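You operate a simulated robot arm through the tools that you are given. There is no shell and no other tool.

The job below is to be done with a simulated two-armed robot. You get a single attempt, and the scene is never put back.

## Task
Fetch the cone from the packing table and stand it in the inside of the tray marked rubber. Take the heel cap from the packing table and put it in the inside of the tray marked leather. Fetch the wax block from the packing table and set it on the black offcut there. Close the grey door. Turn the roller dial to 3. Pick up the black bottle with one hand, pass it to the other hand and put it on the shelf under the plywood bench. Put the jar marked "RED" from the top of the plywood bench on the shelf under the plywood bench and the jar labelled "black" on the lower table. Do these in any order. Set down upright: cone, black bottle, jar.

It is judged by the outcome, as a careful person would: the job done as asked, and still so three seconds after it is handed in. It fails if anything else is knocked over, pushed out of place, dropped, spilled or broken. Lids that push on must go on centred and level and be pressed home; caps that screw on are set level and turned clockwise until they are tight.

## Robot
Two 7-joint arms with two-finger parallel grippers on one trunk, on a base that moves. Base frame: it is fixed to the floor where the robot stands at the start and does not move with it; the origin is under the middle of the robot, x ahead of it, y to its left, z up. Units: m, degrees, N and s.
The left shoulder is at the start at [0.05, 0.168, 1.082], the right one opposite. With the tool pointing down near the work surface each hand reaches from about 0.18 to 0.66 m from the robot's upright axis, wherever it stands, measured 20 degrees to its own side. Places, roughly: black bottle [0, -1.5, 1]; black offcut (6x5x2 cm) [-1.8, 0.7, 0.8]; cone (7x7x12 cm) [-1.9, 0.6, 0.9]; grey door [0.5, 1.4, 0.2]; heel cap (3x3x3 cm) [-1.7, 0.6, 0.9]; inside of the tray marked LEATHER (23x22 cm) [1.5, 1.22, 0.8]; inside of the tray marked RUBBER (23x22 cm) [1.24, 1.26, 0.8]; jar [-1, -1, 1]; lower table [-2, -0.1, 0.8]; roller dial [-0.3, -1.2, 1]; shelf under the plywood bench [-0.9, -1.3, 0.3]; wax block (4x3x2 cm) [-1.5, 1, 0.8]. Payload 1.57 kg a hand.
The tool frame of a hand sits at the grasp point between the pads (the TCP): z along the fingers, y along the line on which they close. The tips reach 0.03 m beyond it. Largest opening 0.08 m; finger width 0.017, thickness 0.012; the body of the gripper, 0.04 by 0.082 m, starts 0.08 m behind the TCP.
Orientation is told as [roll, pitch, yaw] about the base's x, y, z axes, in that order, counted from this pose: with the fingers straight down and closing along the base's y, the tool's x points along the base's -x, its y along +y and its z along -z.

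## Interface
- The arms move only by the tool step_arm. It takes "left_series", "right_series" or both (then of equal length, played together; a hand with none holds still); each is a list of rows, each a list of 7 numbers: the shift along the base's x, y, z in m, then the turn, a rotation vector about the base's x, y, z in rad, then the closure, from 0 (fully open) to 1 (shut). In form: [[tx, ty, tz, ax, ay, az, fingers], ...]. A call has 1 to 20 rows; each row shifts and turns the commanded pose from where the row before left it. Each row takes 0.2 s and may step no farther than 0.05 m and 8.6 degrees from the row before; otherwise, or with a gripper value out of range, the whole call is refused. Where a pose cannot be reached the arm comes as near as it can. A force on the tool above 40 N (or 10 N above the force at the start of the call, whichever is more), or a blocked arm, ends the call early, and 0.2 s more pass. The fingers move at their own pace (about 0.045 m/s each) and stop on an object; they squeeze with about 31 N. The grip force told is the motor's: it shows also when the fingers shut on nothing. Time passes only in rows, and 0.2 s behind the last, so rows that do not move let the fingers close. The reply holds the time, the measured pose of the TCP, the force on the tool along the base axes, the opening and the grip force, in the units named above and with some noise, with the torque about the TCP (base axes, N m) and any sound that the robot's microphone picked up.
- Cameras (640 x 400 px; columns grow to the right, rows downward): "scene" is now at [0.1303, 0.0061, 1.3035]; the picture's right is [0.04, -1.00, 0.00], its down [-0.48, -0.02, -0.88] and it looks along [0.88, 0.04, -0.48] (base axes); focal length 250 px, centre (320, 200). "left" rides on the left gripper at [0.072, 0.007, -0.122] in its tool frame; the picture's right is [-0.09, 1.00, 0.00], its down [-0.84, -0.08, -0.54] and it looks along [-0.54, -0.05, 0.84] (tool axes); focal length 238 px, centre (320, 200). "right" rides on the right gripper at [0.072, -0.007, -0.122] in its tool frame; the picture's right is [0.09, 1.00, 0.00], its down [-0.84, 0.08, -0.54] and it looks along [-0.54, 0.05, 0.84] (tool axes); focal length 238 px, centre (320, 200). There is no depth. A picture from a camera that has moved, and an enlarged one, comes with that camera's place and axes in the base frame and with its lens.
- capture(camera): a new picture of that camera. It takes no simulated time.
- lift_body(by): slides the trunk up (or, below 0, down) by that many m; the arms and the scene camera ride with it, the base frame stays. It gives what a move gives, with no picture.
- steer(legs): drives the robot by 1 to 6 legs, each [ahead, left, turn to the left] in m, m and degrees, along the robot's own axes; the way and the turn of a leg run together, so that a leg with both is an arc; at most 1.5 m and 180 degrees a leg. The arms and the cameras ride along, it lands a little off, and it stops where it bumps. It gives what a move gives.
- pan_tilt(pan, tilt): turns the head with the scene camera to pan (to the left, within 80 degrees either way) and tilt (down, from -29 to 69), counted from straight ahead of the robot. It gives what a move gives.
- close_up(camera, box): a new picture of the part [left, top, right, bottom] of that camera's present view, enlarged. It takes no simulated time.
- sign_off(): hands the job in; it is judged then, once.

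Places have to be worked out from the pictures, the camera data and where the tool is seen. Open the grippers and draw the arms clear of the work before you hand the job in, unless the task says otherwise.

The tools are called after "Emit:" as name(argument=value, ...) on one line, values as JSON. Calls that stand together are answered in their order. step_arm: Moves the arms, as the interface text tells. Its arguments: {"type":"object","properties":{"left_series":{"type":"array","items":{"type":"array","items":{"type":"number"}}},"right_series":{"type":"array","items":{"type":"array","items":{"type":"number"}}}},"required":[]} The other tools are called the same way: lift_body (by) moves the trunk up or down; steer (legs) drives the base; pan_tilt (pan, tilt) turns the head that bears the scene camera; capture (camera) takes a picture; close_up (camera, box) takes an enlarged picture of a part of a camera's view; sign_off () hands the job in.

At the start:

```text
time: 0.0
left_eef_pos: [0.486, 0.167, 1.0813]
left_tool_rot: [0.0, 0.0, 0.0]
left_wrist_force: [0.4, 0.7, -1.0]
left_ft_torque: [0.0, 0.04, 0.04]
left_gripper_width: 0.0805
left_grip_force: 0.2
right_eef_pos: [0.3801, -0.1579, 1.1646]
right_tool_rot: [0.0, 0.0, 0.0]
right_wrist_force: [-0.3, -0.5, -0.3]
right_ft_torque: [0.01, 0.01, 0.03]
right_gripper_width: 0.0799
right_grip_force: 0.1
trunk travel left (down, up): [-0.25, 0.193]
robot x, y, heading: [0.0018, 0.0011, -0.0]
head pan, tilt (commanded): [2.5, 28.6]
```

scene: 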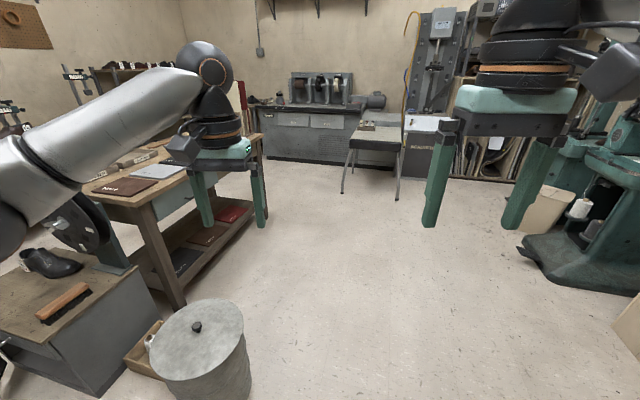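
right: 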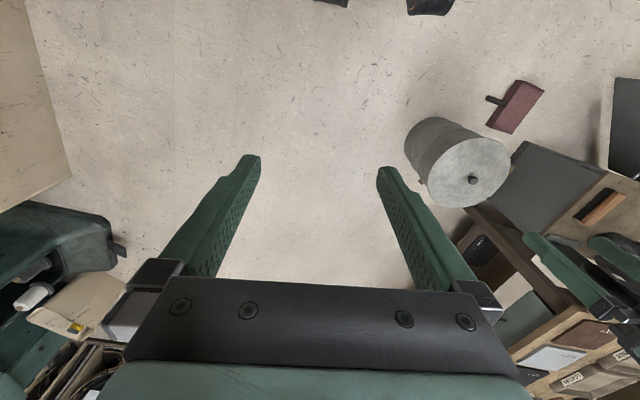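
left: 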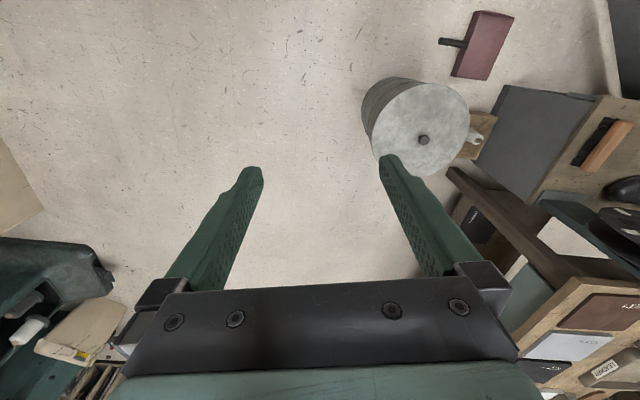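

The first pictures show the room ahead with a bench to the left; I will turn the head to look around before moving.

Emit:
pan_tilt(pan=60, tilt=30)

Emit:
capture(camera="scene")

```text
time: 1.3
left_eef_pos: [0.4856, 0.1675, 1.0817]
left_tool_rot: [-0.1, 0.0, -0.1]
left_wrist_force: [0.2, 0.0, -0.2]
left_ft_torque: [-0.01, 0.01, -0.04]
left_gripper_width: 0.0799
left_grip_force: 0.1
right_eef_pos: [0.3798, -0.1566, 1.1654]
right_tool_rot: [-0.1, -0.1, 0.0]
right_wrist_force: [-0.2, 0.3, 0.5]
right_ft_torque: [0.0, 0.01, -0.03]
right_gripper_width: 0.0798
right_grip_force: 0.2
trunk travel left (down, up): [-0.25, 0.193]
robot x, y, heading: [-0.0003, 0.0013, -0.3]
head pan, tilt (commanded): [60.0, 30.0]
```

```text
taken
camera scene: at [0.0847, 0.0805, 1.3014], right [0.87, -0.5, 0.0], down [-0.25, -0.43, -0.87], along [0.43, 0.75, -0.5], focal length 250 px, centre (320, 200)
```

scene: 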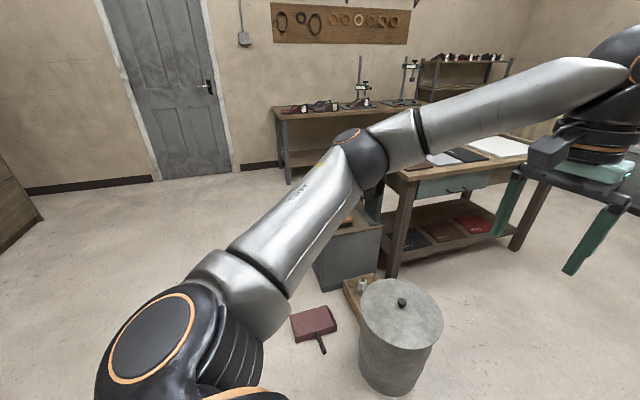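

The grey cabinet with the work bench behind it is to the left. I'll look to the right next.

Emit:
pan_tilt(pan=-75, tilt=25)

Emit:
capture(camera="scene")

```text
time: 3.4
left_eef_pos: [0.4866, 0.1667, 1.0827]
left_tool_rot: [0.0, 0.1, 0.0]
left_wrist_force: [0.2, -0.7, -0.4]
left_ft_torque: [-0.02, -0.02, 0.04]
left_gripper_width: 0.0798
left_grip_force: 0.0
right_eef_pos: [0.3792, -0.1562, 1.1646]
right_tool_rot: [0.1, 0.0, 0.0]
right_wrist_force: [0.1, -0.6, 0.9]
right_ft_torque: [0.0, 0.02, 0.02]
right_gripper_width: 0.08
right_grip_force: 0.0
trunk travel left (down, up): [-0.25, 0.193]
robot x, y, heading: [0.0003, 0.0008, 0.1]
head pan, tilt (commanded): [-75.0, 25.0]
```

```text
taken
camera scene: at [0.0633, -0.0868, 1.3093], right [-0.97, -0.26, 0.0], down [-0.11, 0.41, -0.91], along [0.23, -0.88, -0.42], focal length 250 px, centre (320, 200)
```

scene: 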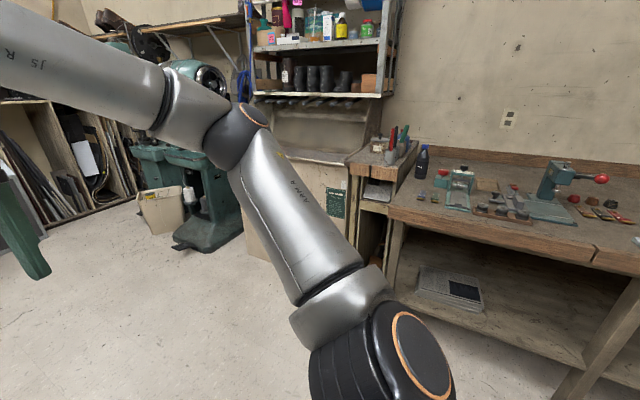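

The plywood bench is on the right with the bottle, a pressing tool and other items. I'll turn the robot in place to face it and look more carefully.

Emit:
steer(legs=[[0, 0, -90]])

Emit:
pan_tilt(pan=0, tilt=25)

Emit:
capture(camera="scene")

```text
time: 7.7
left_eef_pos: [0.1679, -0.4869, 1.0815]
left_tool_rot: [0.0, 0.0, -89.9]
left_wrist_force: [0.8, 0.1, -0.1]
left_ft_torque: [-0.03, -0.01, 0.0]
left_gripper_width: 0.0801
left_grip_force: 0.0
right_eef_pos: [-0.1568, -0.3796, 1.1647]
right_tool_rot: [0.0, 0.0, -89.9]
right_wrist_force: [0.5, -0.1, -0.1]
right_ft_torque: [-0.01, 0.0, -0.02]
right_gripper_width: 0.0799
right_grip_force: 0.1
trunk travel left (down, up): [-0.25, 0.193]
robot x, y, heading: [0.002, 0.0003, -90.2]
head pan, tilt (commanded): [-75.0, 25.0]
```

```text
time: 9.1
left_eef_pos: [0.1667, -0.4862, 1.0819]
left_tool_rot: [0.0, 0.0, -89.9]
left_wrist_force: [-0.1, -0.5, -1.0]
left_ft_torque: [-0.01, 0.01, -0.01]
left_gripper_width: 0.0801
left_grip_force: 0.1
right_eef_pos: [-0.1575, -0.38, 1.1651]
right_tool_rot: [0.0, 0.0, -90.1]
right_wrist_force: [0.4, -0.1, 0.7]
right_ft_torque: [0.01, 0.0, -0.02]
right_gripper_width: 0.0798
right_grip_force: 0.0
trunk travel left (down, up): [-0.25, 0.193]
robot x, y, heading: [0.0019, -0.0039, -90.3]
head pan, tilt (commanded): [0.0, 25.0]
```

```text
taken
camera scene: at [-0.0006, -0.1299, 1.3093], right [-1.0, 0.0, 0.0], down [0.0, 0.42, -0.91], along [0.0, -0.91, -0.42], focal length 250 px, centre (320, 200)
```

scene: 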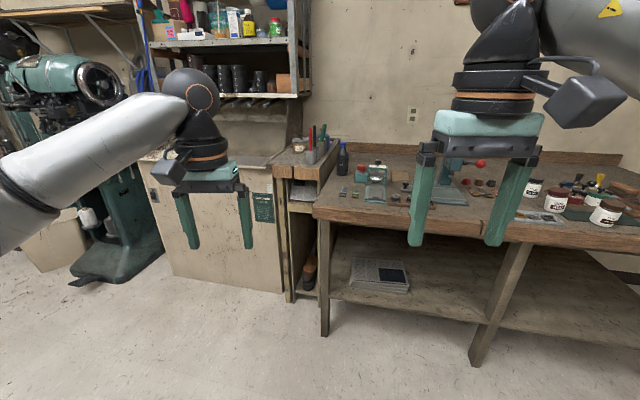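

I see white jars on the bench to the right. I'll pan right and zoom in.

Emit:
pan_tilt(pan=-40, tilt=25)

Emit:
capture(camera="scene")

Emit:
close_up(camera="scene", box=[100, 100, 420, 300])

```text
time: 10.2
left_eef_pos: [0.1676, -0.4863, 1.0818]
left_tool_rot: [-0.1, 0.0, -89.8]
left_wrist_force: [0.0, 0.2, 0.0]
left_ft_torque: [0.01, 0.01, 0.01]
left_gripper_width: 0.0801
left_grip_force: 0.1
right_eef_pos: [-0.1571, -0.38, 1.1644]
right_tool_rot: [0.0, -0.1, -90.0]
right_wrist_force: [0.2, 0.1, -0.4]
right_ft_torque: [-0.04, -0.02, 0.01]
right_gripper_width: 0.08
right_grip_force: 0.0
trunk travel left (down, up): [-0.25, 0.193]
robot x, y, heading: [0.0025, -0.0006, -90.0]
head pan, tilt (commanded): [-40.0, 25.0]
```

```text
taken
camera scene: at [-0.0597, -0.1084, 1.3093], right [-0.77, 0.64, 0.0], down [0.27, 0.32, -0.91], along [-0.58, -0.69, -0.42], focal length 250 px, centre (320, 200)
```

scene: 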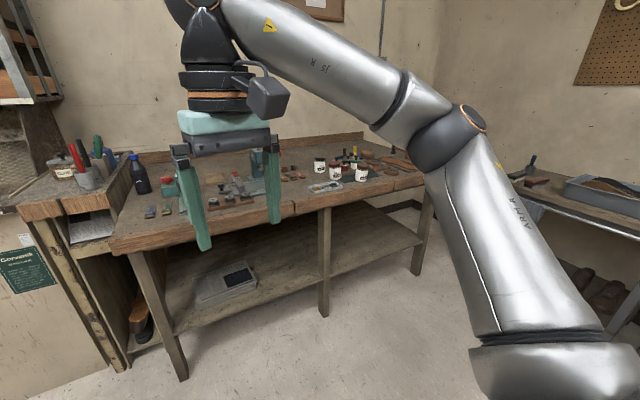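

```text
2.00 times, centred on (260, 200) of scene
camera zoom: at [-0.0597, -0.1084, 1.3093], right [-0.77, 0.64, 0.0], down [0.27, 0.32, -0.91], along [-0.58, -0.69, -0.42], focal length 500 px, centre (440, 200)
```

zoom: 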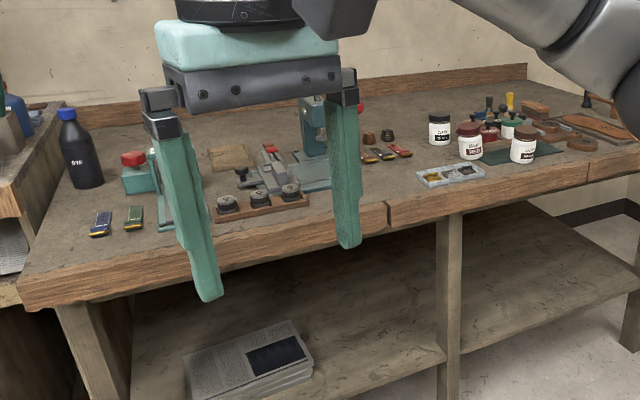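

Three small jars stand at the middle-right of the bench; I'll zoom in on them and on the machine with the dial.

Emit:
close_up(camera="scene", box=[300, 145, 396, 205])

Emit:
close_up(camera="scene", box=[120, 140, 280, 240])

```text
6.67 times, centred on (348, 175) of scene
camera zoom: at [-0.0597, -0.1084, 1.3093], right [-0.77, 0.64, 0.0], down [0.27, 0.32, -0.91], along [-0.58, -0.69, -0.42], focal length 1668 px, centre (133, 367)
```

zoom: 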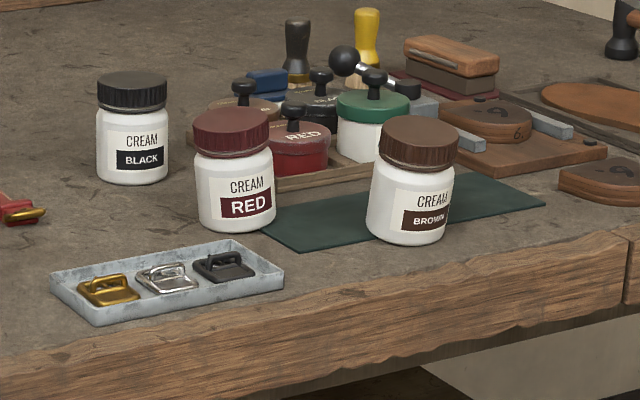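

```text
4.00 times, centred on (200, 190) of scene
camera zoom: at [-0.0597, -0.1084, 1.3093], right [-0.77, 0.64, 0.0], down [0.27, 0.32, -0.91], along [-0.58, -0.69, -0.42], focal length 1001 px, centre (800, 240)
```

zoom: 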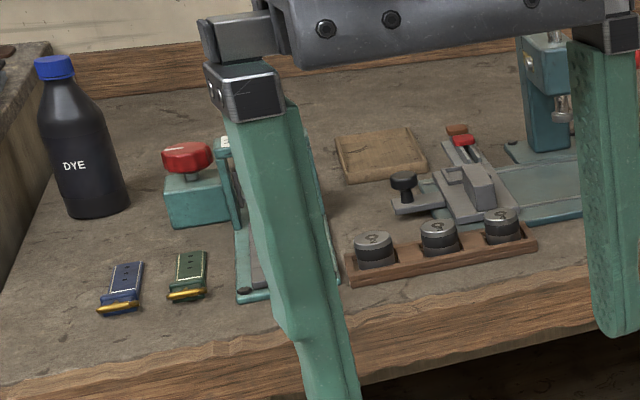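

The three cream jars read BLACK, RED and BROWN, and the dial is the red knob on a teal roller machine. Now I'll turn round to view the packing table and the lower table.

Emit:
steer(legs=[[0, 0, -90]])

Emit:
pan_tilt(pan=0, tilt=25)

Emit:
capture(camera="scene")

```text
time: 14.4
left_eef_pos: [-0.4867, -0.1673, 1.0823]
left_tool_rot: [0.0, 0.0, -180.0]
left_wrist_force: [0.8, 1.1, 0.2]
left_ft_torque: [-0.01, -0.03, -0.03]
left_gripper_width: 0.0797
left_grip_force: 0.0
right_eef_pos: [-0.3801, 0.1574, 1.1641]
right_tool_rot: [0.0, 0.0, -179.9]
right_wrist_force: [-0.5, 0.3, 0.2]
right_ft_torque: [0.01, 0.0, -0.02]
right_gripper_width: 0.0801
right_grip_force: 0.1
trunk travel left (down, up): [-0.25, 0.193]
robot x, y, heading: [0.0005, 0.0006, -180.1]
head pan, tilt (commanded): [-40.0, 25.0]
```

```text
time: 15.5
left_eef_pos: [-0.4852, -0.1673, 1.0826]
left_tool_rot: [-0.1, 0.0, -180.0]
left_wrist_force: [0.1, -0.8, -0.4]
left_ft_torque: [-0.01, -0.01, -0.04]
left_gripper_width: 0.0798
left_grip_force: 0.1
right_eef_pos: [-0.3791, 0.1565, 1.1644]
right_tool_rot: [0.0, -0.1, -180.1]
right_wrist_force: [0.8, 1.0, -0.8]
right_ft_torque: [0.04, 0.02, 0.01]
right_gripper_width: 0.0801
right_grip_force: 0.0
trunk travel left (down, up): [-0.25, 0.193]
robot x, y, heading: [0.0002, -0.0011, -179.9]
head pan, tilt (commanded): [0.0, 25.0]
```

```text
taken
camera scene: at [-0.1327, 0.0022, 1.3093], right [0.0, 1.0, 0.0], down [0.42, 0.0, -0.91], along [-0.91, 0.0, -0.42], focal length 250 px, centre (320, 200)
```

scene: 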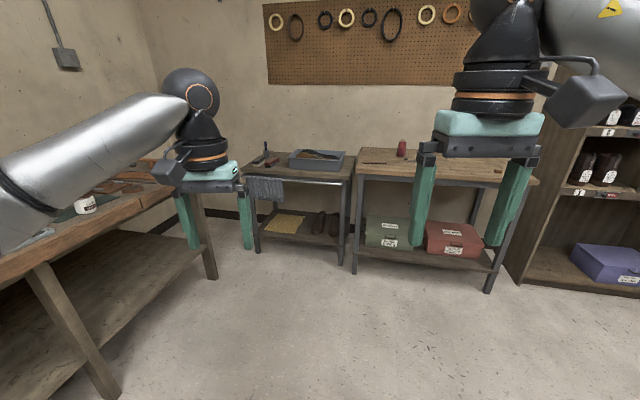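

The lower table (left) and the packing table with the red cone (right) are visible. I'll zoom on each.

Emit:
close_up(camera="scene", box=[340, 120, 548, 250])

Emit:
close_up(camera="scene", box=[230, 130, 374, 220])

```text
3.08 times, centred on (444, 185) of scene
camera zoom: at [-0.1327, 0.0022, 1.3093], right [0.0, 1.0, 0.0], down [0.42, 0.0, -0.91], along [-0.91, 0.0, -0.42], focal length 770 px, centre (-62, 246)
```

zoom: 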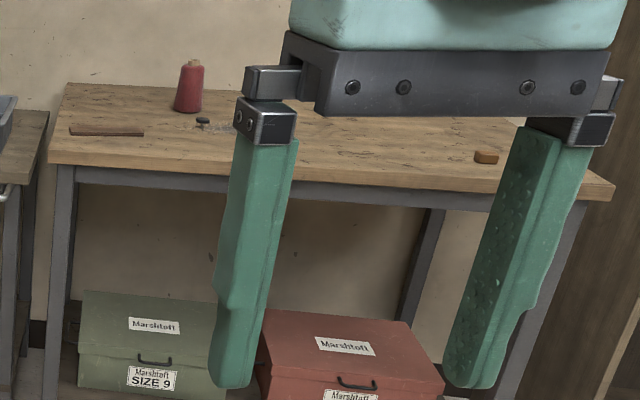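

```text
4.44 times, centred on (302, 175) of scene
camera zoom: at [-0.1327, 0.0022, 1.3093], right [0.0, 1.0, 0.0], down [0.42, 0.0, -0.91], along [-0.91, 0.0, -0.42], focal length 1112 px, centre (400, 311)
```

zoom: 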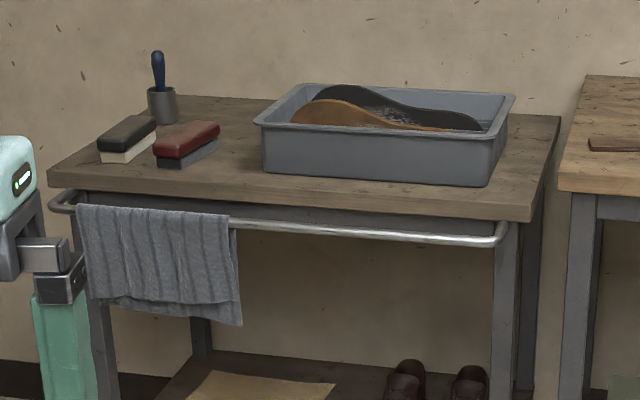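

The packing table appears turned about 11° from square, its front edge around x≈-1.5, top at about 0.83 m. I'll drive toward it, stopping short, and look again.

Emit:
steer(legs=[[0.8, -0.62, 0], [0, 0, -11.5]])

Emit:
pan_tilt(pan=0, tilt=40)

Emit:
capture(camera="scene")

Emit:
capture(camera="left")

Emit:
capture(camera="right")

```text
time: 22.2
left_eef_pos: [-1.3191, 0.5531, 1.0829]
left_tool_rot: [0.1, 0.1, 169.0]
left_wrist_force: [0.9, 0.1, 0.2]
left_ft_torque: [-0.01, 0.01, -0.01]
left_gripper_width: 0.0802
left_grip_force: 0.2
right_eef_pos: [-1.1516, 0.8499, 1.1651]
right_tool_rot: [0.0, 0.0, 168.9]
right_wrist_force: [0.6, 0.6, -0.2]
right_ft_torque: [-0.03, -0.01, 0.01]
right_gripper_width: 0.0798
right_grip_force: 0.1
trunk travel left (down, up): [-0.25, 0.193]
robot x, y, heading: [-0.8141, 0.623, 168.9]
head pan, tilt (commanded): [0.0, 25.0]
```

```text
time: 23.0
left_eef_pos: [-1.3196, 0.553, 1.0831]
left_tool_rot: [0.0, -0.1, 169.0]
left_wrist_force: [-0.6, -0.3, -0.8]
left_ft_torque: [0.0, 0.03, 0.01]
left_gripper_width: 0.0799
left_grip_force: 0.1
right_eef_pos: [-1.1521, 0.8495, 1.1637]
right_tool_rot: [0.1, 0.0, 168.9]
right_wrist_force: [-0.9, 0.3, -0.5]
right_ft_torque: [-0.01, 0.0, -0.02]
right_gripper_width: 0.0798
right_grip_force: 0.1
trunk travel left (down, up): [-0.25, 0.193]
robot x, y, heading: [-0.8112, 0.6219, 168.9]
head pan, tilt (commanded): [0.0, 40.0]
```

```text
taken
camera scene: at [-0.9332, 0.649, 1.2861], right [0.19, 0.98, 0.0], down [0.63, -0.12, -0.77], along [-0.75, 0.15, -0.64], focal length 250 px, centre (320, 200)
```

scene: 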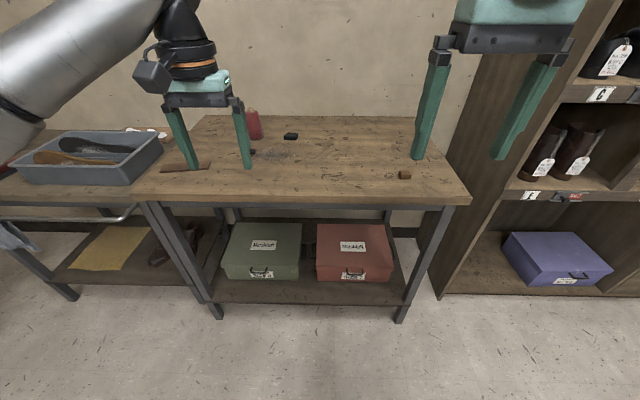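

```text
taken
camera left: at [-1.2489, 0.5316, 1.2041], right [-0.28, -0.96, 0.0], down [-0.81, 0.24, 0.54], along [-0.52, 0.15, -0.84], focal length 238 px, centre (320, 200)
```

left: 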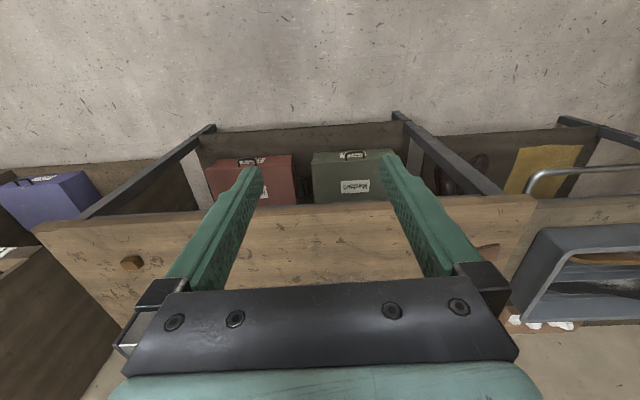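

```text
taken
camera right: at [-1.0814, 0.8423, 1.2866], right [-0.1, -0.99, 0.0], down [-0.84, 0.09, 0.54], along [-0.54, 0.05, -0.84], focal length 238 px, centre (320, 200)
```

right: 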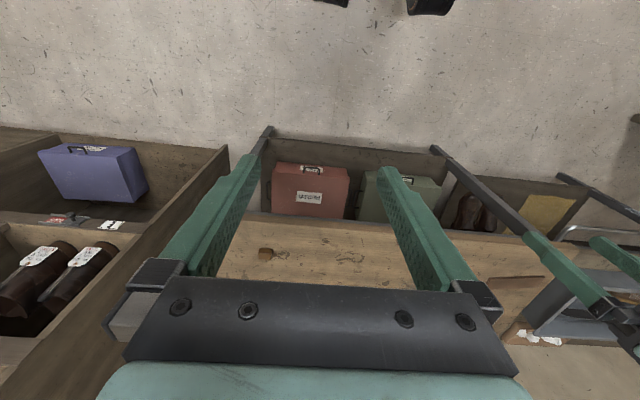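

Now I zoom in on the packing-table top to identify the heel cap, offcut and wax block.

Emit:
close_up(camera="scene", box=[228, 95, 436, 225])

Emit:
close_up(camera="scene", box=[230, 100, 326, 160])

```text
3.08 times, centred on (332, 160) of scene
camera zoom: at [-0.9332, 0.649, 1.2861], right [0.19, 0.98, 0.0], down [0.63, -0.12, -0.77], along [-0.75, 0.15, -0.64], focal length 770 px, centre (283, 323)
```

zoom: 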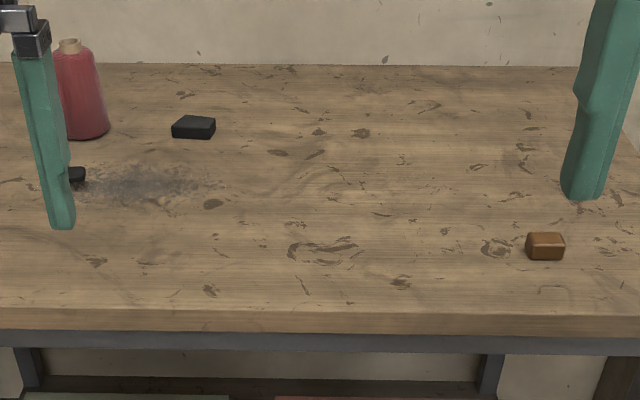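

```text
6.67 times, centred on (278, 130) of scene
camera zoom: at [-0.9332, 0.649, 1.2861], right [0.19, 0.98, 0.0], down [0.63, -0.12, -0.77], along [-0.75, 0.15, -0.64], focal length 1668 px, centre (600, 667)
```

zoom: 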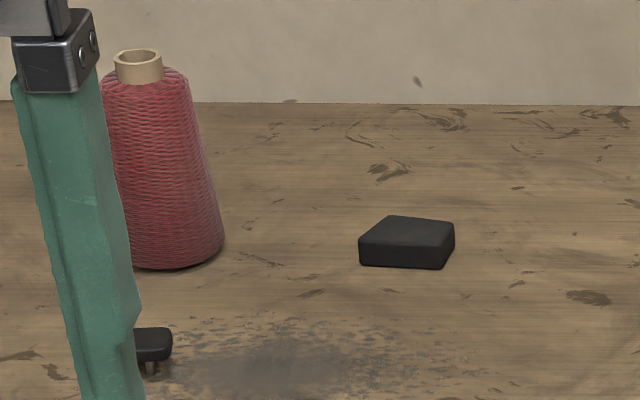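

Wax block, black offcut, cone and heel cap are found. Before going closer I look down to see how far my own base sticks out.

Emit:
pan_tilt(pan=0, tilt=69)

Emit:
capture(camera="scene")

```text
time: 23.9
left_eef_pos: [-1.3182, 0.5526, 1.082]
left_tool_rot: [0.0, 0.0, 169.0]
left_wrist_force: [-1.0, -0.3, 0.1]
left_ft_torque: [-0.03, -0.02, -0.01]
left_gripper_width: 0.0801
left_grip_force: 0.0
right_eef_pos: [-1.1529, 0.8506, 1.1649]
right_tool_rot: [-0.1, -0.1, 168.9]
right_wrist_force: [0.9, -0.4, -0.2]
right_ft_torque: [0.02, -0.01, 0.02]
right_gripper_width: 0.0801
right_grip_force: 0.2
trunk travel left (down, up): [-0.25, 0.193]
robot x, y, heading: [-0.8095, 0.6204, 169.2]
head pan, tilt (commanded): [0.0, 68.8]
```

```text
taken
camera scene: at [-0.9046, 0.6434, 1.2499], right [0.19, 0.98, 0.0], down [0.91, -0.18, -0.36], along [-0.36, 0.07, -0.93], focal length 250 px, centre (320, 200)
```

scene: 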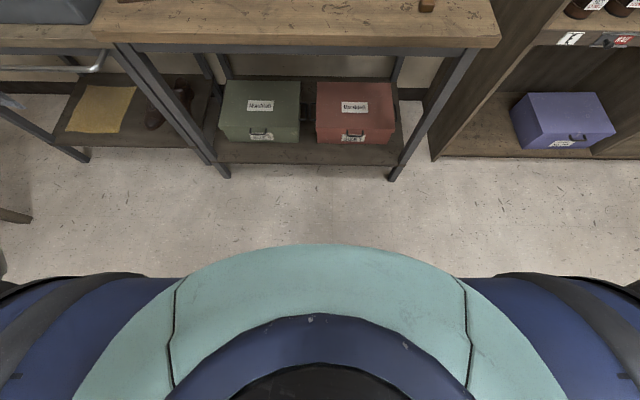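

The torso hides the base. I'll yaw the left hand round so its camera looks back at the base and I can learn its size (the hand is high in free air).

Emit:
step_arm(left_series=[[0, 0, 0, 0, 0, 0.15, 0], [0, 0, 0, 0, 0, 0.15, 0], [0, 0, 0, 0, 0, 0.15, 0], [0, 0, 0, 0, 0, 0.15, 0], [0, 0, 0, 0, 0, 0.15, 0], [0, 0, 0, 0, 0, 0.15, 0], [0, 0, 0, 0, 0, 0.15, 0], [0, 0, 0, 0, 0, 0.15, 0], [0, 0, 0, 0, 0, 0.15, 0], [0, 0, 0, 0, 0, 0.15, 0]])

Emit:
capture(camera="left")

```text
time: 26.1
left_eef_pos: [-1.3192, 0.5527, 1.0826]
left_tool_rot: [0.0, 0.0, -105.0]
left_wrist_force: [0.6, -0.5, -0.2]
left_ft_torque: [0.01, 0.01, 0.02]
left_gripper_width: 0.08
left_grip_force: 0.0
right_eef_pos: [-1.1522, 0.85, 1.1648]
right_tool_rot: [0.0, 0.0, 168.9]
right_wrist_force: [0.5, 0.0, -1.2]
right_ft_torque: [0.01, -0.03, -0.03]
right_gripper_width: 0.08
right_grip_force: 0.1
trunk travel left (down, up): [-0.25, 0.193]
robot x, y, heading: [-0.8086, 0.6247, 168.8]
head pan, tilt (commanded): [0.0, 68.8]
```

```text
taken
camera left: at [-1.2932, 0.6197, 1.2042], right [0.94, -0.35, 0.0], down [-0.29, -0.79, 0.54], along [-0.19, -0.51, -0.84], focal length 238 px, centre (320, 200)
```

left: 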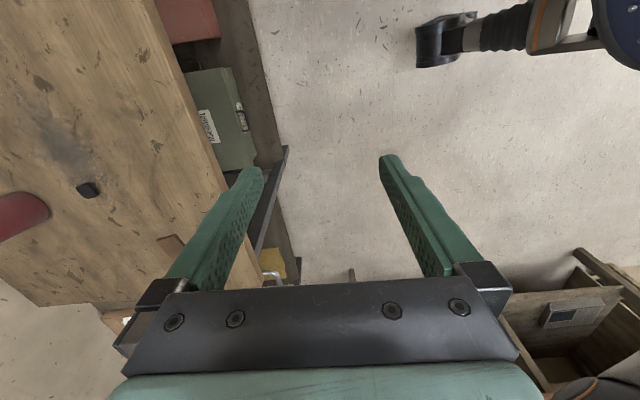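

Part of the base with a wheel is visible at the top right. I'll yaw further to see the front of the base.

Emit:
step_arm(left_series=[[0, 0, 0, 0, 0, 0.15, 0], [0, 0, 0, 0, 0, 0.15, 0], [0, 0, 0, 0, 0, 0.15, 0], [0, 0, 0, 0, 0, 0.15, 0], [0, 0, 0, 0, 0, 0.15, 0]])

Emit:
capture(camera="left")

```text
time: 27.3
left_eef_pos: [-1.3184, 0.5545, 1.0826]
left_tool_rot: [0.0, 0.3, -62.3]
left_wrist_force: [-0.3, -0.8, 0.1]
left_ft_torque: [-0.02, -0.01, -0.01]
left_gripper_width: 0.08
left_grip_force: 0.1
right_eef_pos: [-1.1506, 0.8505, 1.1649]
right_tool_rot: [0.0, 0.1, 168.9]
right_wrist_force: [-0.9, -0.2, -0.2]
right_ft_torque: [0.02, -0.01, -0.04]
right_gripper_width: 0.0802
right_grip_force: 0.1
trunk travel left (down, up): [-0.25, 0.193]
robot x, y, heading: [-0.8126, 0.6265, 169.0]
head pan, tilt (commanded): [0.0, 68.8]
```

```text
taken
camera left: at [-1.3449, 0.6195, 1.2056], right [0.92, 0.38, 0.0], down [0.32, -0.78, 0.54], along [0.21, -0.5, -0.84], focal length 238 px, centre (320, 200)
```

left: 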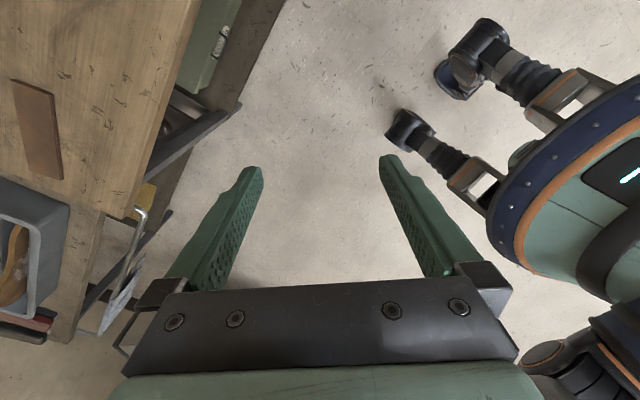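

The nadir geometry shows the base is a small round body on vertical legs (radius about 0.2 m), so I can stand close to tables. I yaw the left hand back and then drive closer.

Emit:
step_arm(left_series=[[0, 0, 0, 0, 0, -0.15, 0], [0, 0, 0, 0, 0, -0.15, 0], [0, 0, 0, 0, 0, -0.15, 0], [0, 0, 0, 0, 0, -0.15, 0], [0, 0, 0, 0, 0, -0.15, 0], [0, 0, 0, 0, 0, -0.15, 0], [0, 0, 0, 0, 0, -0.15, 0], [0, 0, 0, 0, 0, -0.15, 0], [0, 0, 0, 0, 0, -0.15, 0], [0, 0, 0, 0, 0, -0.15, 0], [0, 0, 0, 0, 0, -0.15, 0], [0, 0, 0, 0, 0, -0.15, 0], [0, 0, 0, 0, 0, -0.15, 0], [0, 0, 0, 0, 0, -0.15, 0], [0, 0, 0, 0, 0, -0.15, 0]])

Emit:
steer(legs=[[0.36, 0, 0]])

Emit:
pan_tilt(pan=0, tilt=50)

Emit:
capture(camera="scene")

Emit:
capture(camera="left")

Emit:
capture(camera="right")

```text
time: 30.5
left_eef_pos: [-1.3187, 0.551, 1.0832]
left_tool_rot: [0.0, 0.1, 168.9]
left_wrist_force: [-1.0, 0.7, -0.2]
left_ft_torque: [-0.05, 0.0, 0.01]
left_gripper_width: 0.0801
left_grip_force: 0.1
right_eef_pos: [-1.1515, 0.8498, 1.1642]
right_tool_rot: [-0.1, 0.1, 168.9]
right_wrist_force: [0.0, -0.2, -0.3]
right_ft_torque: [0.03, 0.0, -0.02]
right_gripper_width: 0.0799
right_grip_force: 0.1
trunk travel left (down, up): [-0.25, 0.193]
robot x, y, heading: [-0.81, 0.6243, 168.8]
head pan, tilt (commanded): [0.0, 68.8]
```

```text
time: 32.8
left_eef_pos: [-1.6738, 0.6234, 1.081]
left_tool_rot: [-0.1, 0.1, 169.0]
left_wrist_force: [0.2, 0.3, -0.2]
left_ft_torque: [-0.01, -0.01, -0.03]
left_gripper_width: 0.08
left_grip_force: 0.0
right_eef_pos: [-1.507, 0.921, 1.1638]
right_tool_rot: [0.0, 0.0, 168.8]
right_wrist_force: [0.4, 0.3, -0.4]
right_ft_torque: [0.01, 0.0, 0.0]
right_gripper_width: 0.08
right_grip_force: 0.1
trunk travel left (down, up): [-0.25, 0.193]
robot x, y, heading: [-1.167, 0.6919, 168.8]
head pan, tilt (commanded): [0.0, 68.8]
```

```text
time: 33.6
left_eef_pos: [-1.6743, 0.6233, 1.0812]
left_tool_rot: [0.1, 0.1, 169.0]
left_wrist_force: [0.0, 0.2, 0.4]
left_ft_torque: [0.0, 0.02, 0.01]
left_gripper_width: 0.0799
left_grip_force: 0.0
right_eef_pos: [-1.507, 0.9208, 1.1647]
right_tool_rot: [-0.1, 0.1, 168.8]
right_wrist_force: [0.4, -0.9, -0.8]
right_ft_torque: [0.02, 0.0, -0.01]
right_gripper_width: 0.08
right_grip_force: 0.1
trunk travel left (down, up): [-0.25, 0.193]
robot x, y, heading: [-1.1663, 0.6869, 168.5]
head pan, tilt (commanded): [0.0, 50.0]
```

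```text
taken
camera scene: at [-1.2805, 0.7174, 1.2718], right [0.19, 0.98, 0.0], down [0.75, -0.15, -0.64], along [-0.63, 0.12, -0.77], focal length 250 px, centre (320, 200)
```

scene: 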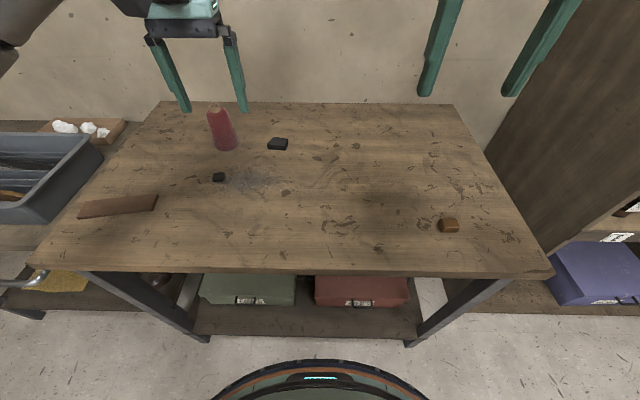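

```text
taken
camera left: at [-1.6042, 0.6021, 1.2041], right [-0.28, -0.96, 0.0], down [-0.81, 0.24, 0.54], along [-0.52, 0.15, -0.84], focal length 238 px, centre (320, 200)
```

left: 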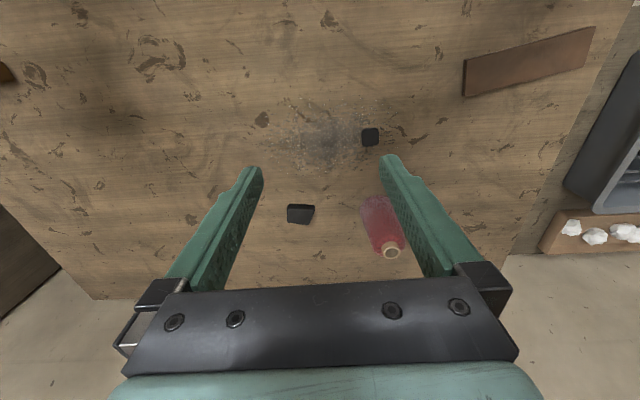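

```text
taken
camera right: at [-1.4363, 0.9124, 1.2866], right [-0.1, -0.99, 0.0], down [-0.84, 0.09, 0.54], along [-0.54, 0.06, -0.84], focal length 238 px, centre (320, 200)
```

right: 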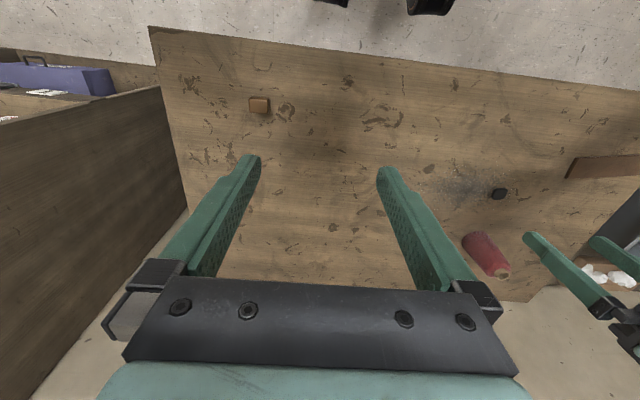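

Triangulating: table top ≈0.84 m, wax block ≈(-1.512, 1.028), offcut ≈(-1.840, 0.711), heel cap ≈(-1.733, 0.565). My torso front is about 0.17 m from the axis and the table edge 0.31 m, so I move another 0.08 m ahead.

Emit:
steer(legs=[[0.08, 0, 0]])

Emit:
pan_tilt(pan=0, tilt=45)

Emit:
close_up(camera="scene", box=[150, 60, 486, 270])

Emit:
close_up(camera="left", box=[240, 60, 496, 220])

Emit:
close_up(camera="right", box=[160, 0, 352, 120])

```text
time: 34.7
left_eef_pos: [-1.7254, 0.6341, 1.0804]
left_tool_rot: [0.0, 0.0, 169.0]
left_wrist_force: [-0.1, 0.1, -0.6]
left_ft_torque: [-0.01, 0.02, 0.01]
left_gripper_width: 0.0798
left_grip_force: 0.0
right_eef_pos: [-1.5602, 0.9306, 1.1642]
right_tool_rot: [0.1, 0.1, 168.7]
right_wrist_force: [-0.2, 0.1, 0.0]
right_ft_torque: [0.01, 0.02, 0.01]
right_gripper_width: 0.0801
right_grip_force: 0.2
trunk travel left (down, up): [-0.25, 0.193]
robot x, y, heading: [-1.2168, 0.7053, 168.8]
head pan, tilt (commanded): [0.0, 50.0]
stopped in leg 1: the robot was blocked; the commanded pose is now the measured one
```

```text
time: 35.4
left_eef_pos: [-1.7272, 0.6331, 1.08]
left_tool_rot: [0.0, 0.1, 168.9]
left_wrist_force: [-0.3, 0.8, 0.4]
left_ft_torque: [0.01, 0.03, 0.06]
left_gripper_width: 0.08
left_grip_force: 0.2
right_eef_pos: [-1.5607, 0.9306, 1.1631]
right_tool_rot: [-0.1, 0.1, 168.7]
right_wrist_force: [0.5, 0.4, 0.0]
right_ft_torque: [0.02, -0.03, 0.01]
right_gripper_width: 0.08
right_grip_force: 0.0
trunk travel left (down, up): [-0.25, 0.193]
robot x, y, heading: [-1.2134, 0.701, 168.6]
head pan, tilt (commanded): [0.0, 45.0]
```

```text
1.90 times, centred on (318, 165) of scene
camera zoom: at [-1.3373, 0.7286, 1.2787], right [0.19, 0.98, 0.0], down [0.69, -0.14, -0.71], along [-0.69, 0.14, -0.71], focal length 477 px, centre (324, 267)
```

zoom: 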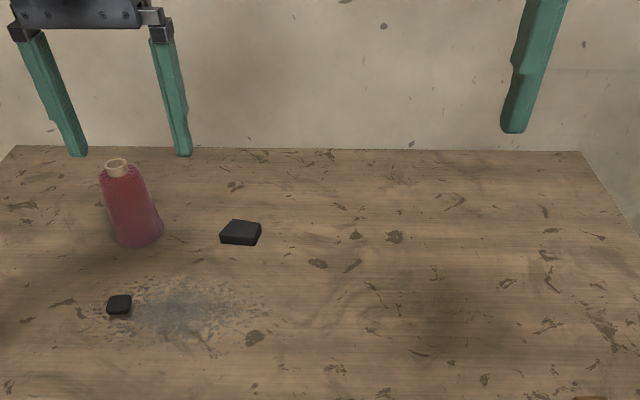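

```text
2.50 times, centred on (368, 140) of left
camera zoom: at [-1.6573, 0.6125, 1.2032], right [-0.28, -0.96, 0.0], down [-0.81, 0.24, 0.54], along [-0.52, 0.15, -0.84], focal length 596 px, centre (200, 350)
```

zoom: 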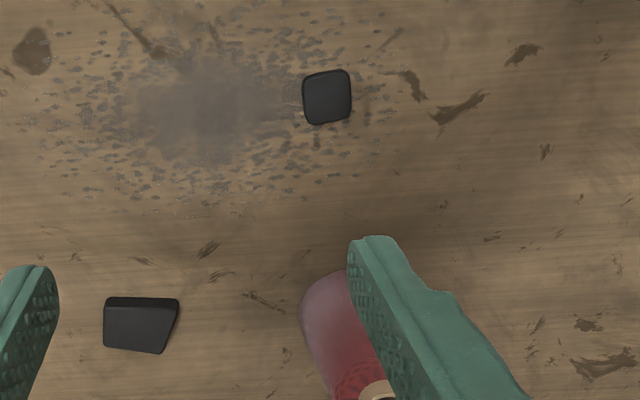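

```text
3.33 times, centred on (256, 60) of right
camera zoom: at [-1.4898, 0.9229, 1.2857], right [-0.1, -0.99, 0.0], down [-0.84, 0.09, 0.54], along [-0.54, 0.06, -0.84], focal length 794 px, centre (533, 667)
```

zoom: 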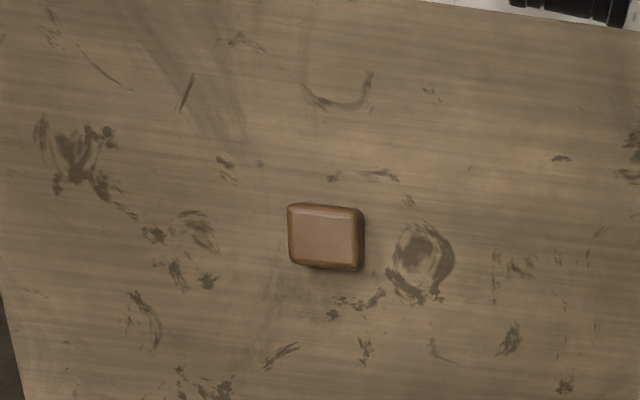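

The base touched at about 0.28 m from the table edge, so that is as close as I get. The wax block is in reach of the right hand at ≈(-1.513, 1.025), aligned with the hand; I move above it.

Emit:
step_arm(right_series=[[0.016, 0.0315, -0.03, 0, 0, 0, 0], [0.016, 0.0315, -0.03, 0, 0, 0, 0], [0.016, 0.0315, -0.03, 0, 0, 0, 0], [0, 0, -0.04, 0, 0, 0, 0], [0, 0, -0.04, 0, 0, 0, 0], [0, 0, -0.03, 0, 0, 0, 0], [0, 0, 0, 0, 0, 0, 0]])

Emit:
capture(camera="right")

Emit:
capture(camera="scene")

```text
time: 37.0
left_eef_pos: [-1.7263, 0.6329, 1.0814]
left_tool_rot: [0.1, 0.2, 168.9]
left_wrist_force: [-0.3, 0.0, -0.6]
left_ft_torque: [-0.01, 0.0, 0.01]
left_gripper_width: 0.0801
left_grip_force: 0.1
right_eef_pos: [-1.5133, 1.0257, 0.9637]
right_tool_rot: [-0.2, 0.1, 168.8]
right_wrist_force: [-0.3, -0.2, -0.4]
right_ft_torque: [-0.03, 0.01, 0.02]
right_gripper_width: 0.0801
right_grip_force: 0.1
trunk travel left (down, up): [-0.25, 0.193]
robot x, y, heading: [-1.2162, 0.7038, 168.7]
head pan, tilt (commanded): [0.0, 45.0]
```

```text
taken
camera right: at [-1.4426, 1.0177, 1.0855], right [-0.1, -0.99, 0.0], down [-0.84, 0.09, 0.54], along [-0.54, 0.06, -0.84], focal length 238 px, centre (320, 200)
```

right: 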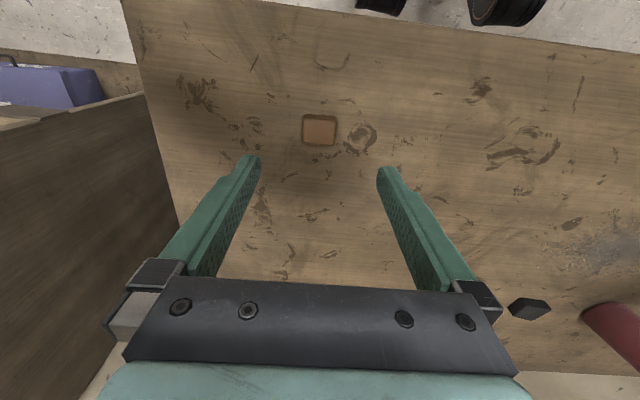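

```text
taken
camera scene: at [-1.3374, 0.7285, 1.2788], right [0.19, 0.98, 0.0], down [0.69, -0.14, -0.71], along [-0.69, 0.14, -0.71], focal length 250 px, centre (320, 200)
```

scene: 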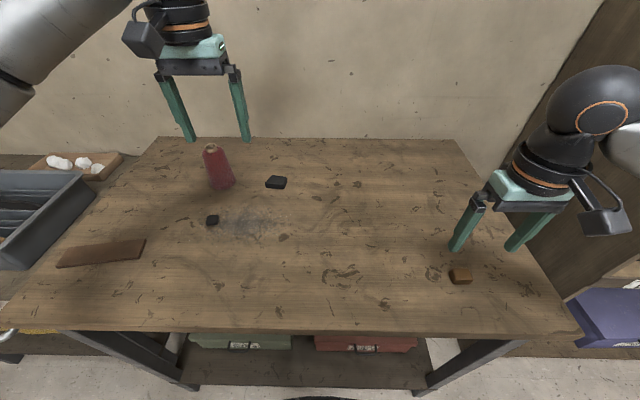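

The wax block sits centred between the fingers, about 5 mm nearer to me. I nudge, descend to about 0.875 and close on it.

Emit:
step_arm(right_series=[[0.004, -0.001, -0.03, 0, 0, 0, 0], [0, 0, -0.03, 0, 0, 0, 0], [0, 0, -0.015, 0, 0, 0, 0], [0, 0, -0.01, 0, 0, 0, 0], [0, 0, -0.004, 0, 0, 0, 0], [0, 0, 0, 0, 0, 0, 0]])

Emit:
capture(camera="right")

Emit:
close_up(camera="scene", box=[400, 160, 592, 280])

```text
time: 38.4
left_eef_pos: [-1.7284, 0.6334, 1.0814]
left_tool_rot: [0.0, 0.2, 168.9]
left_wrist_force: [0.6, -1.2, 0.6]
left_ft_torque: [-0.01, 0.04, -0.02]
left_gripper_width: 0.0799
left_grip_force: 0.1
right_eef_pos: [-1.5084, 1.0242, 0.8737]
right_tool_rot: [0.0, 0.2, 168.7]
right_wrist_force: [-0.3, 0.3, 0.1]
right_ft_torque: [-0.01, -0.01, -0.06]
right_gripper_width: 0.0799
right_grip_force: 0.0
trunk travel left (down, up): [-0.25, 0.193]
robot x, y, heading: [-1.2217, 0.7029, 168.6]
head pan, tilt (commanded): [0.0, 45.0]
```

```text
taken
camera right: at [-1.438, 1.0161, 0.996], right [-0.1, -0.99, 0.0], down [-0.84, 0.09, 0.54], along [-0.54, 0.06, -0.84], focal length 238 px, centre (320, 200)
```

right: 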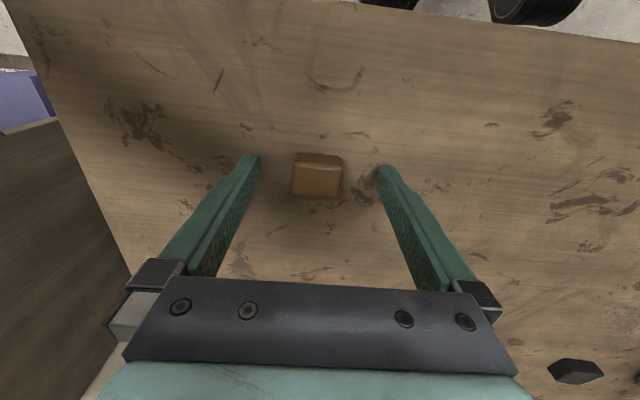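

```text
3.33 times, centred on (496, 220) of scene
camera zoom: at [-1.3374, 0.7286, 1.2788], right [0.19, 0.98, 0.0], down [0.69, -0.14, -0.71], along [-0.69, 0.14, -0.71], focal length 834 px, centre (-267, 133)
```

zoom: 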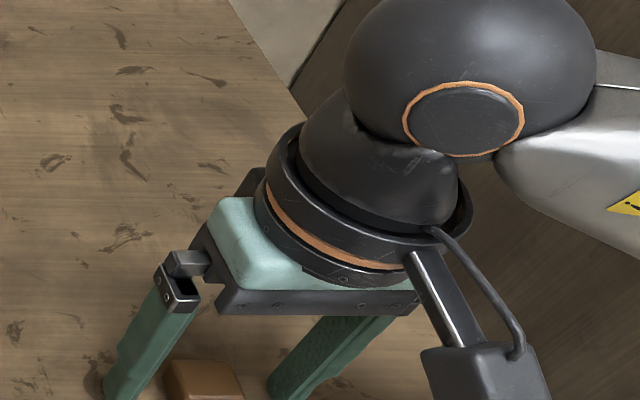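

The block is centred between the pads at the tips. I close the gripper on it.

Emit:
step_arm(right_series=[[0, 0, 0, 0, 0, 0, 1], [0, 0, 0, 0, 0, 0, 1], [0, 0, 0, 0, 0, 0, 1], [0, 0, 0, 0, 0, 0, 1], [0, 0, 0, 0, 0, 0, 1]])

Emit:
capture(camera="right")

```text
time: 39.6
left_eef_pos: [-1.7278, 0.6332, 1.0816]
left_tool_rot: [0.0, 0.2, 168.9]
left_wrist_force: [0.7, 0.4, -0.6]
left_ft_torque: [0.01, 0.0, 0.0]
left_gripper_width: 0.0799
left_grip_force: 0.0
right_eef_pos: [-1.5084, 1.0239, 0.8735]
right_tool_rot: [0.0, 0.2, 168.7]
right_wrist_force: [0.2, 0.2, 0.3]
right_ft_torque: [0.0, -0.02, -0.03]
right_gripper_width: 0.0325
right_grip_force: 30.9
trunk travel left (down, up): [-0.25, 0.193]
robot x, y, heading: [-1.2179, 0.7023, 168.8]
head pan, tilt (commanded): [0.0, 45.0]
```

```text
taken
camera right: at [-1.438, 1.0161, 0.9962], right [-0.1, -0.99, 0.0], down [-0.84, 0.09, 0.54], along [-0.54, 0.06, -0.84], focal length 238 px, centre (320, 200)
```

right: 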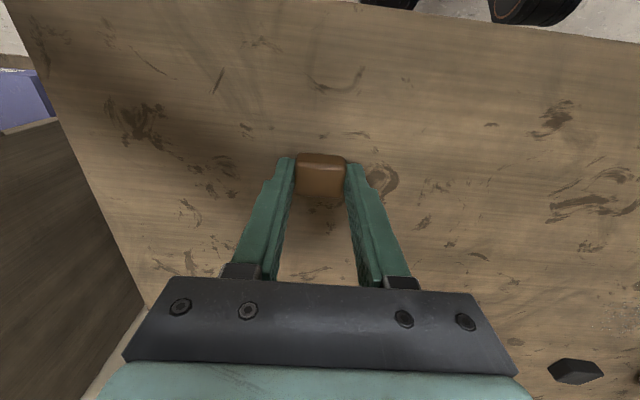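

Gripped at 3.2 cm wide. I lift it; the offcut is far across for the right arm, so I'll shift the robot sideways to its left by 0.25 m.

Emit:
step_arm(right_series=[[0, 0, 0.03, 0, 0, 0, 1], [0, 0, 0.04, 0, 0, 0, 1], [0, 0, 0.04, 0, 0, 0, 1], [0, 0, 0.04, 0, 0, 0, 1]])

Emit:
steer(legs=[[-0.04, 0, 0], [0, 0.25, 0], [0.03, 0, 0]])

Emit:
capture(camera="scene")

Emit:
capture(camera="right")

```text
time: 40.6
left_eef_pos: [-1.7264, 0.6322, 1.0808]
left_tool_rot: [0.0, 0.1, 168.8]
left_wrist_force: [-0.3, 0.3, -0.5]
left_ft_torque: [-0.05, -0.01, 0.0]
left_gripper_width: 0.0799
left_grip_force: 0.1
right_eef_pos: [-1.5072, 1.026, 1.0239]
right_tool_rot: [-0.1, 0.2, 168.6]
right_wrist_force: [0.5, -0.6, -0.5]
right_ft_torque: [0.02, 0.02, 0.0]
right_gripper_width: 0.0323
right_grip_force: 31.1
trunk travel left (down, up): [-0.25, 0.193]
robot x, y, heading: [-1.2175, 0.7012, 168.8]
head pan, tilt (commanded): [0.0, 45.0]
```

```text
time: 44.3
left_eef_pos: [-1.7654, 0.3862, 1.0812]
left_tool_rot: [0.0, 0.2, 168.9]
left_wrist_force: [0.3, -0.7, -0.3]
left_ft_torque: [-0.03, -0.01, 0.04]
left_gripper_width: 0.0799
left_grip_force: 0.0
right_eef_pos: [-1.5462, 0.7793, 1.0249]
right_tool_rot: [0.0, 0.3, 168.7]
right_wrist_force: [-0.5, 1.0, 0.4]
right_ft_torque: [0.02, -0.01, -0.02]
right_gripper_width: 0.0325
right_grip_force: 31.0
trunk travel left (down, up): [-0.25, 0.193]
robot x, y, heading: [-1.2537, 0.4574, 168.7]
head pan, tilt (commanded): [0.0, 45.0]
```

```text
taken
camera scene: at [-1.3762, 0.4822, 1.2786], right [0.19, 0.98, 0.0], down [0.69, -0.14, -0.71], along [-0.69, 0.14, -0.71], focal length 250 px, centre (320, 200)
```

scene: 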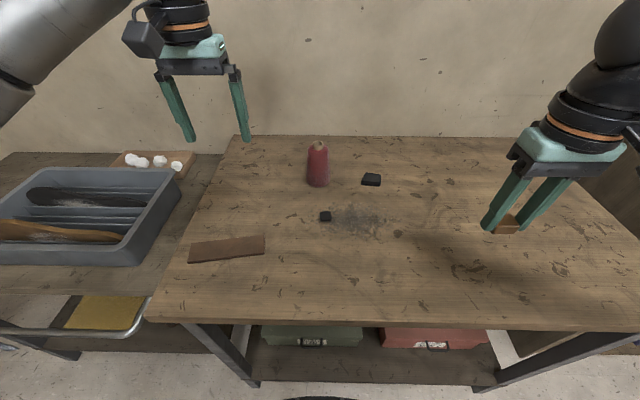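

```text
taken
camera right: at [-1.477, 0.7706, 1.1462], right [-0.11, -0.99, 0.0], down [-0.84, 0.09, 0.54], along [-0.54, 0.06, -0.84], focal length 238 px, centre (320, 200)
```

right: 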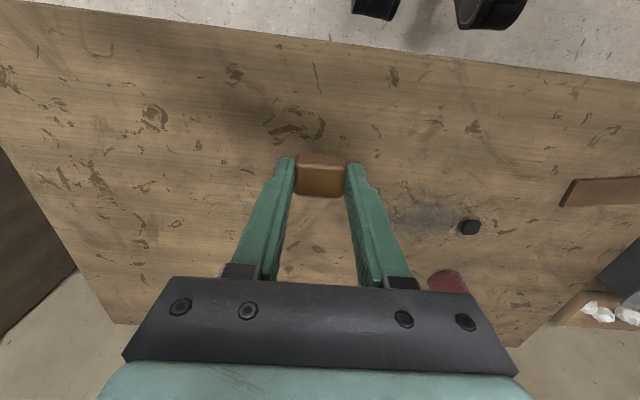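

The offcut stays at ≈(-1.840, 0.711). I carry the wax block over it at a safe height and check.

Emit:
step_arm(right_series=[[-0.042, -0.0098, 0, 0, 0, 0, 1], [-0.042, -0.0098, 0, 0, 0, 0, 1], [-0.042, -0.0098, 0, 0, 0, 0, 1], [-0.042, -0.0098, 0, 0, 0, 0, 1], [-0.042, -0.0098, 0, 0, 0, 0, 1], [-0.042, -0.0098, 0, 0, 0, 0, 1], [-0.042, -0.0098, -0.03, 0, 0, 0, 1], [0, 0, -0.04, 0, 0, 0, 1], [0, 0, 0, 0, 0, 0, 1]])

Emit:
capture(camera="scene")

Emit:
capture(camera="right")

```text
refused: row 7 steps farther than a row can; nothing moved
```

```text
taken
camera scene: at [-1.3762, 0.4822, 1.2786], right [0.19, 0.98, 0.0], down [0.69, -0.14, -0.71], along [-0.69, 0.14, -0.71], focal length 250 px, centre (320, 200)
```

scene: 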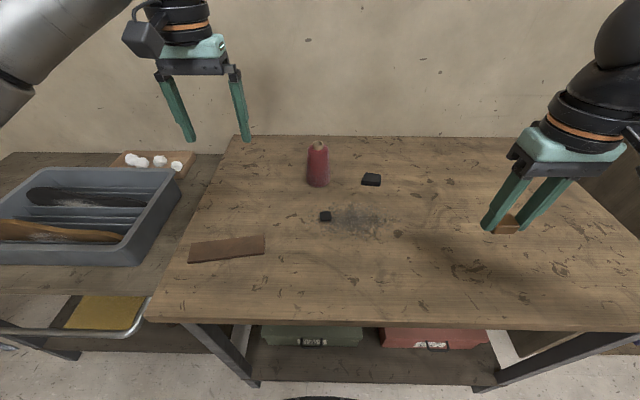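

```text
taken
camera right: at [-1.477, 0.7706, 1.1462], right [-0.11, -0.99, 0.0], down [-0.84, 0.09, 0.54], along [-0.54, 0.06, -0.84], focal length 238 px, centre (320, 200)
```

right: 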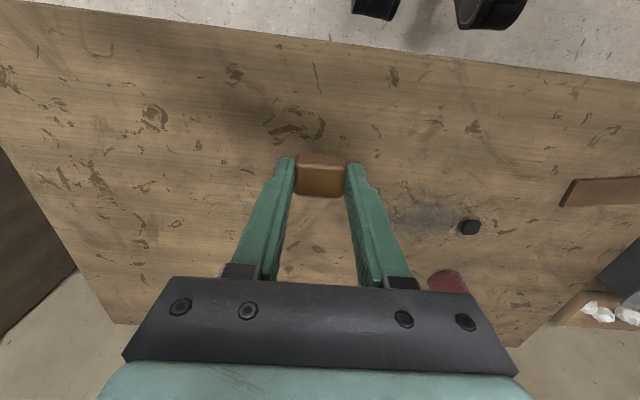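

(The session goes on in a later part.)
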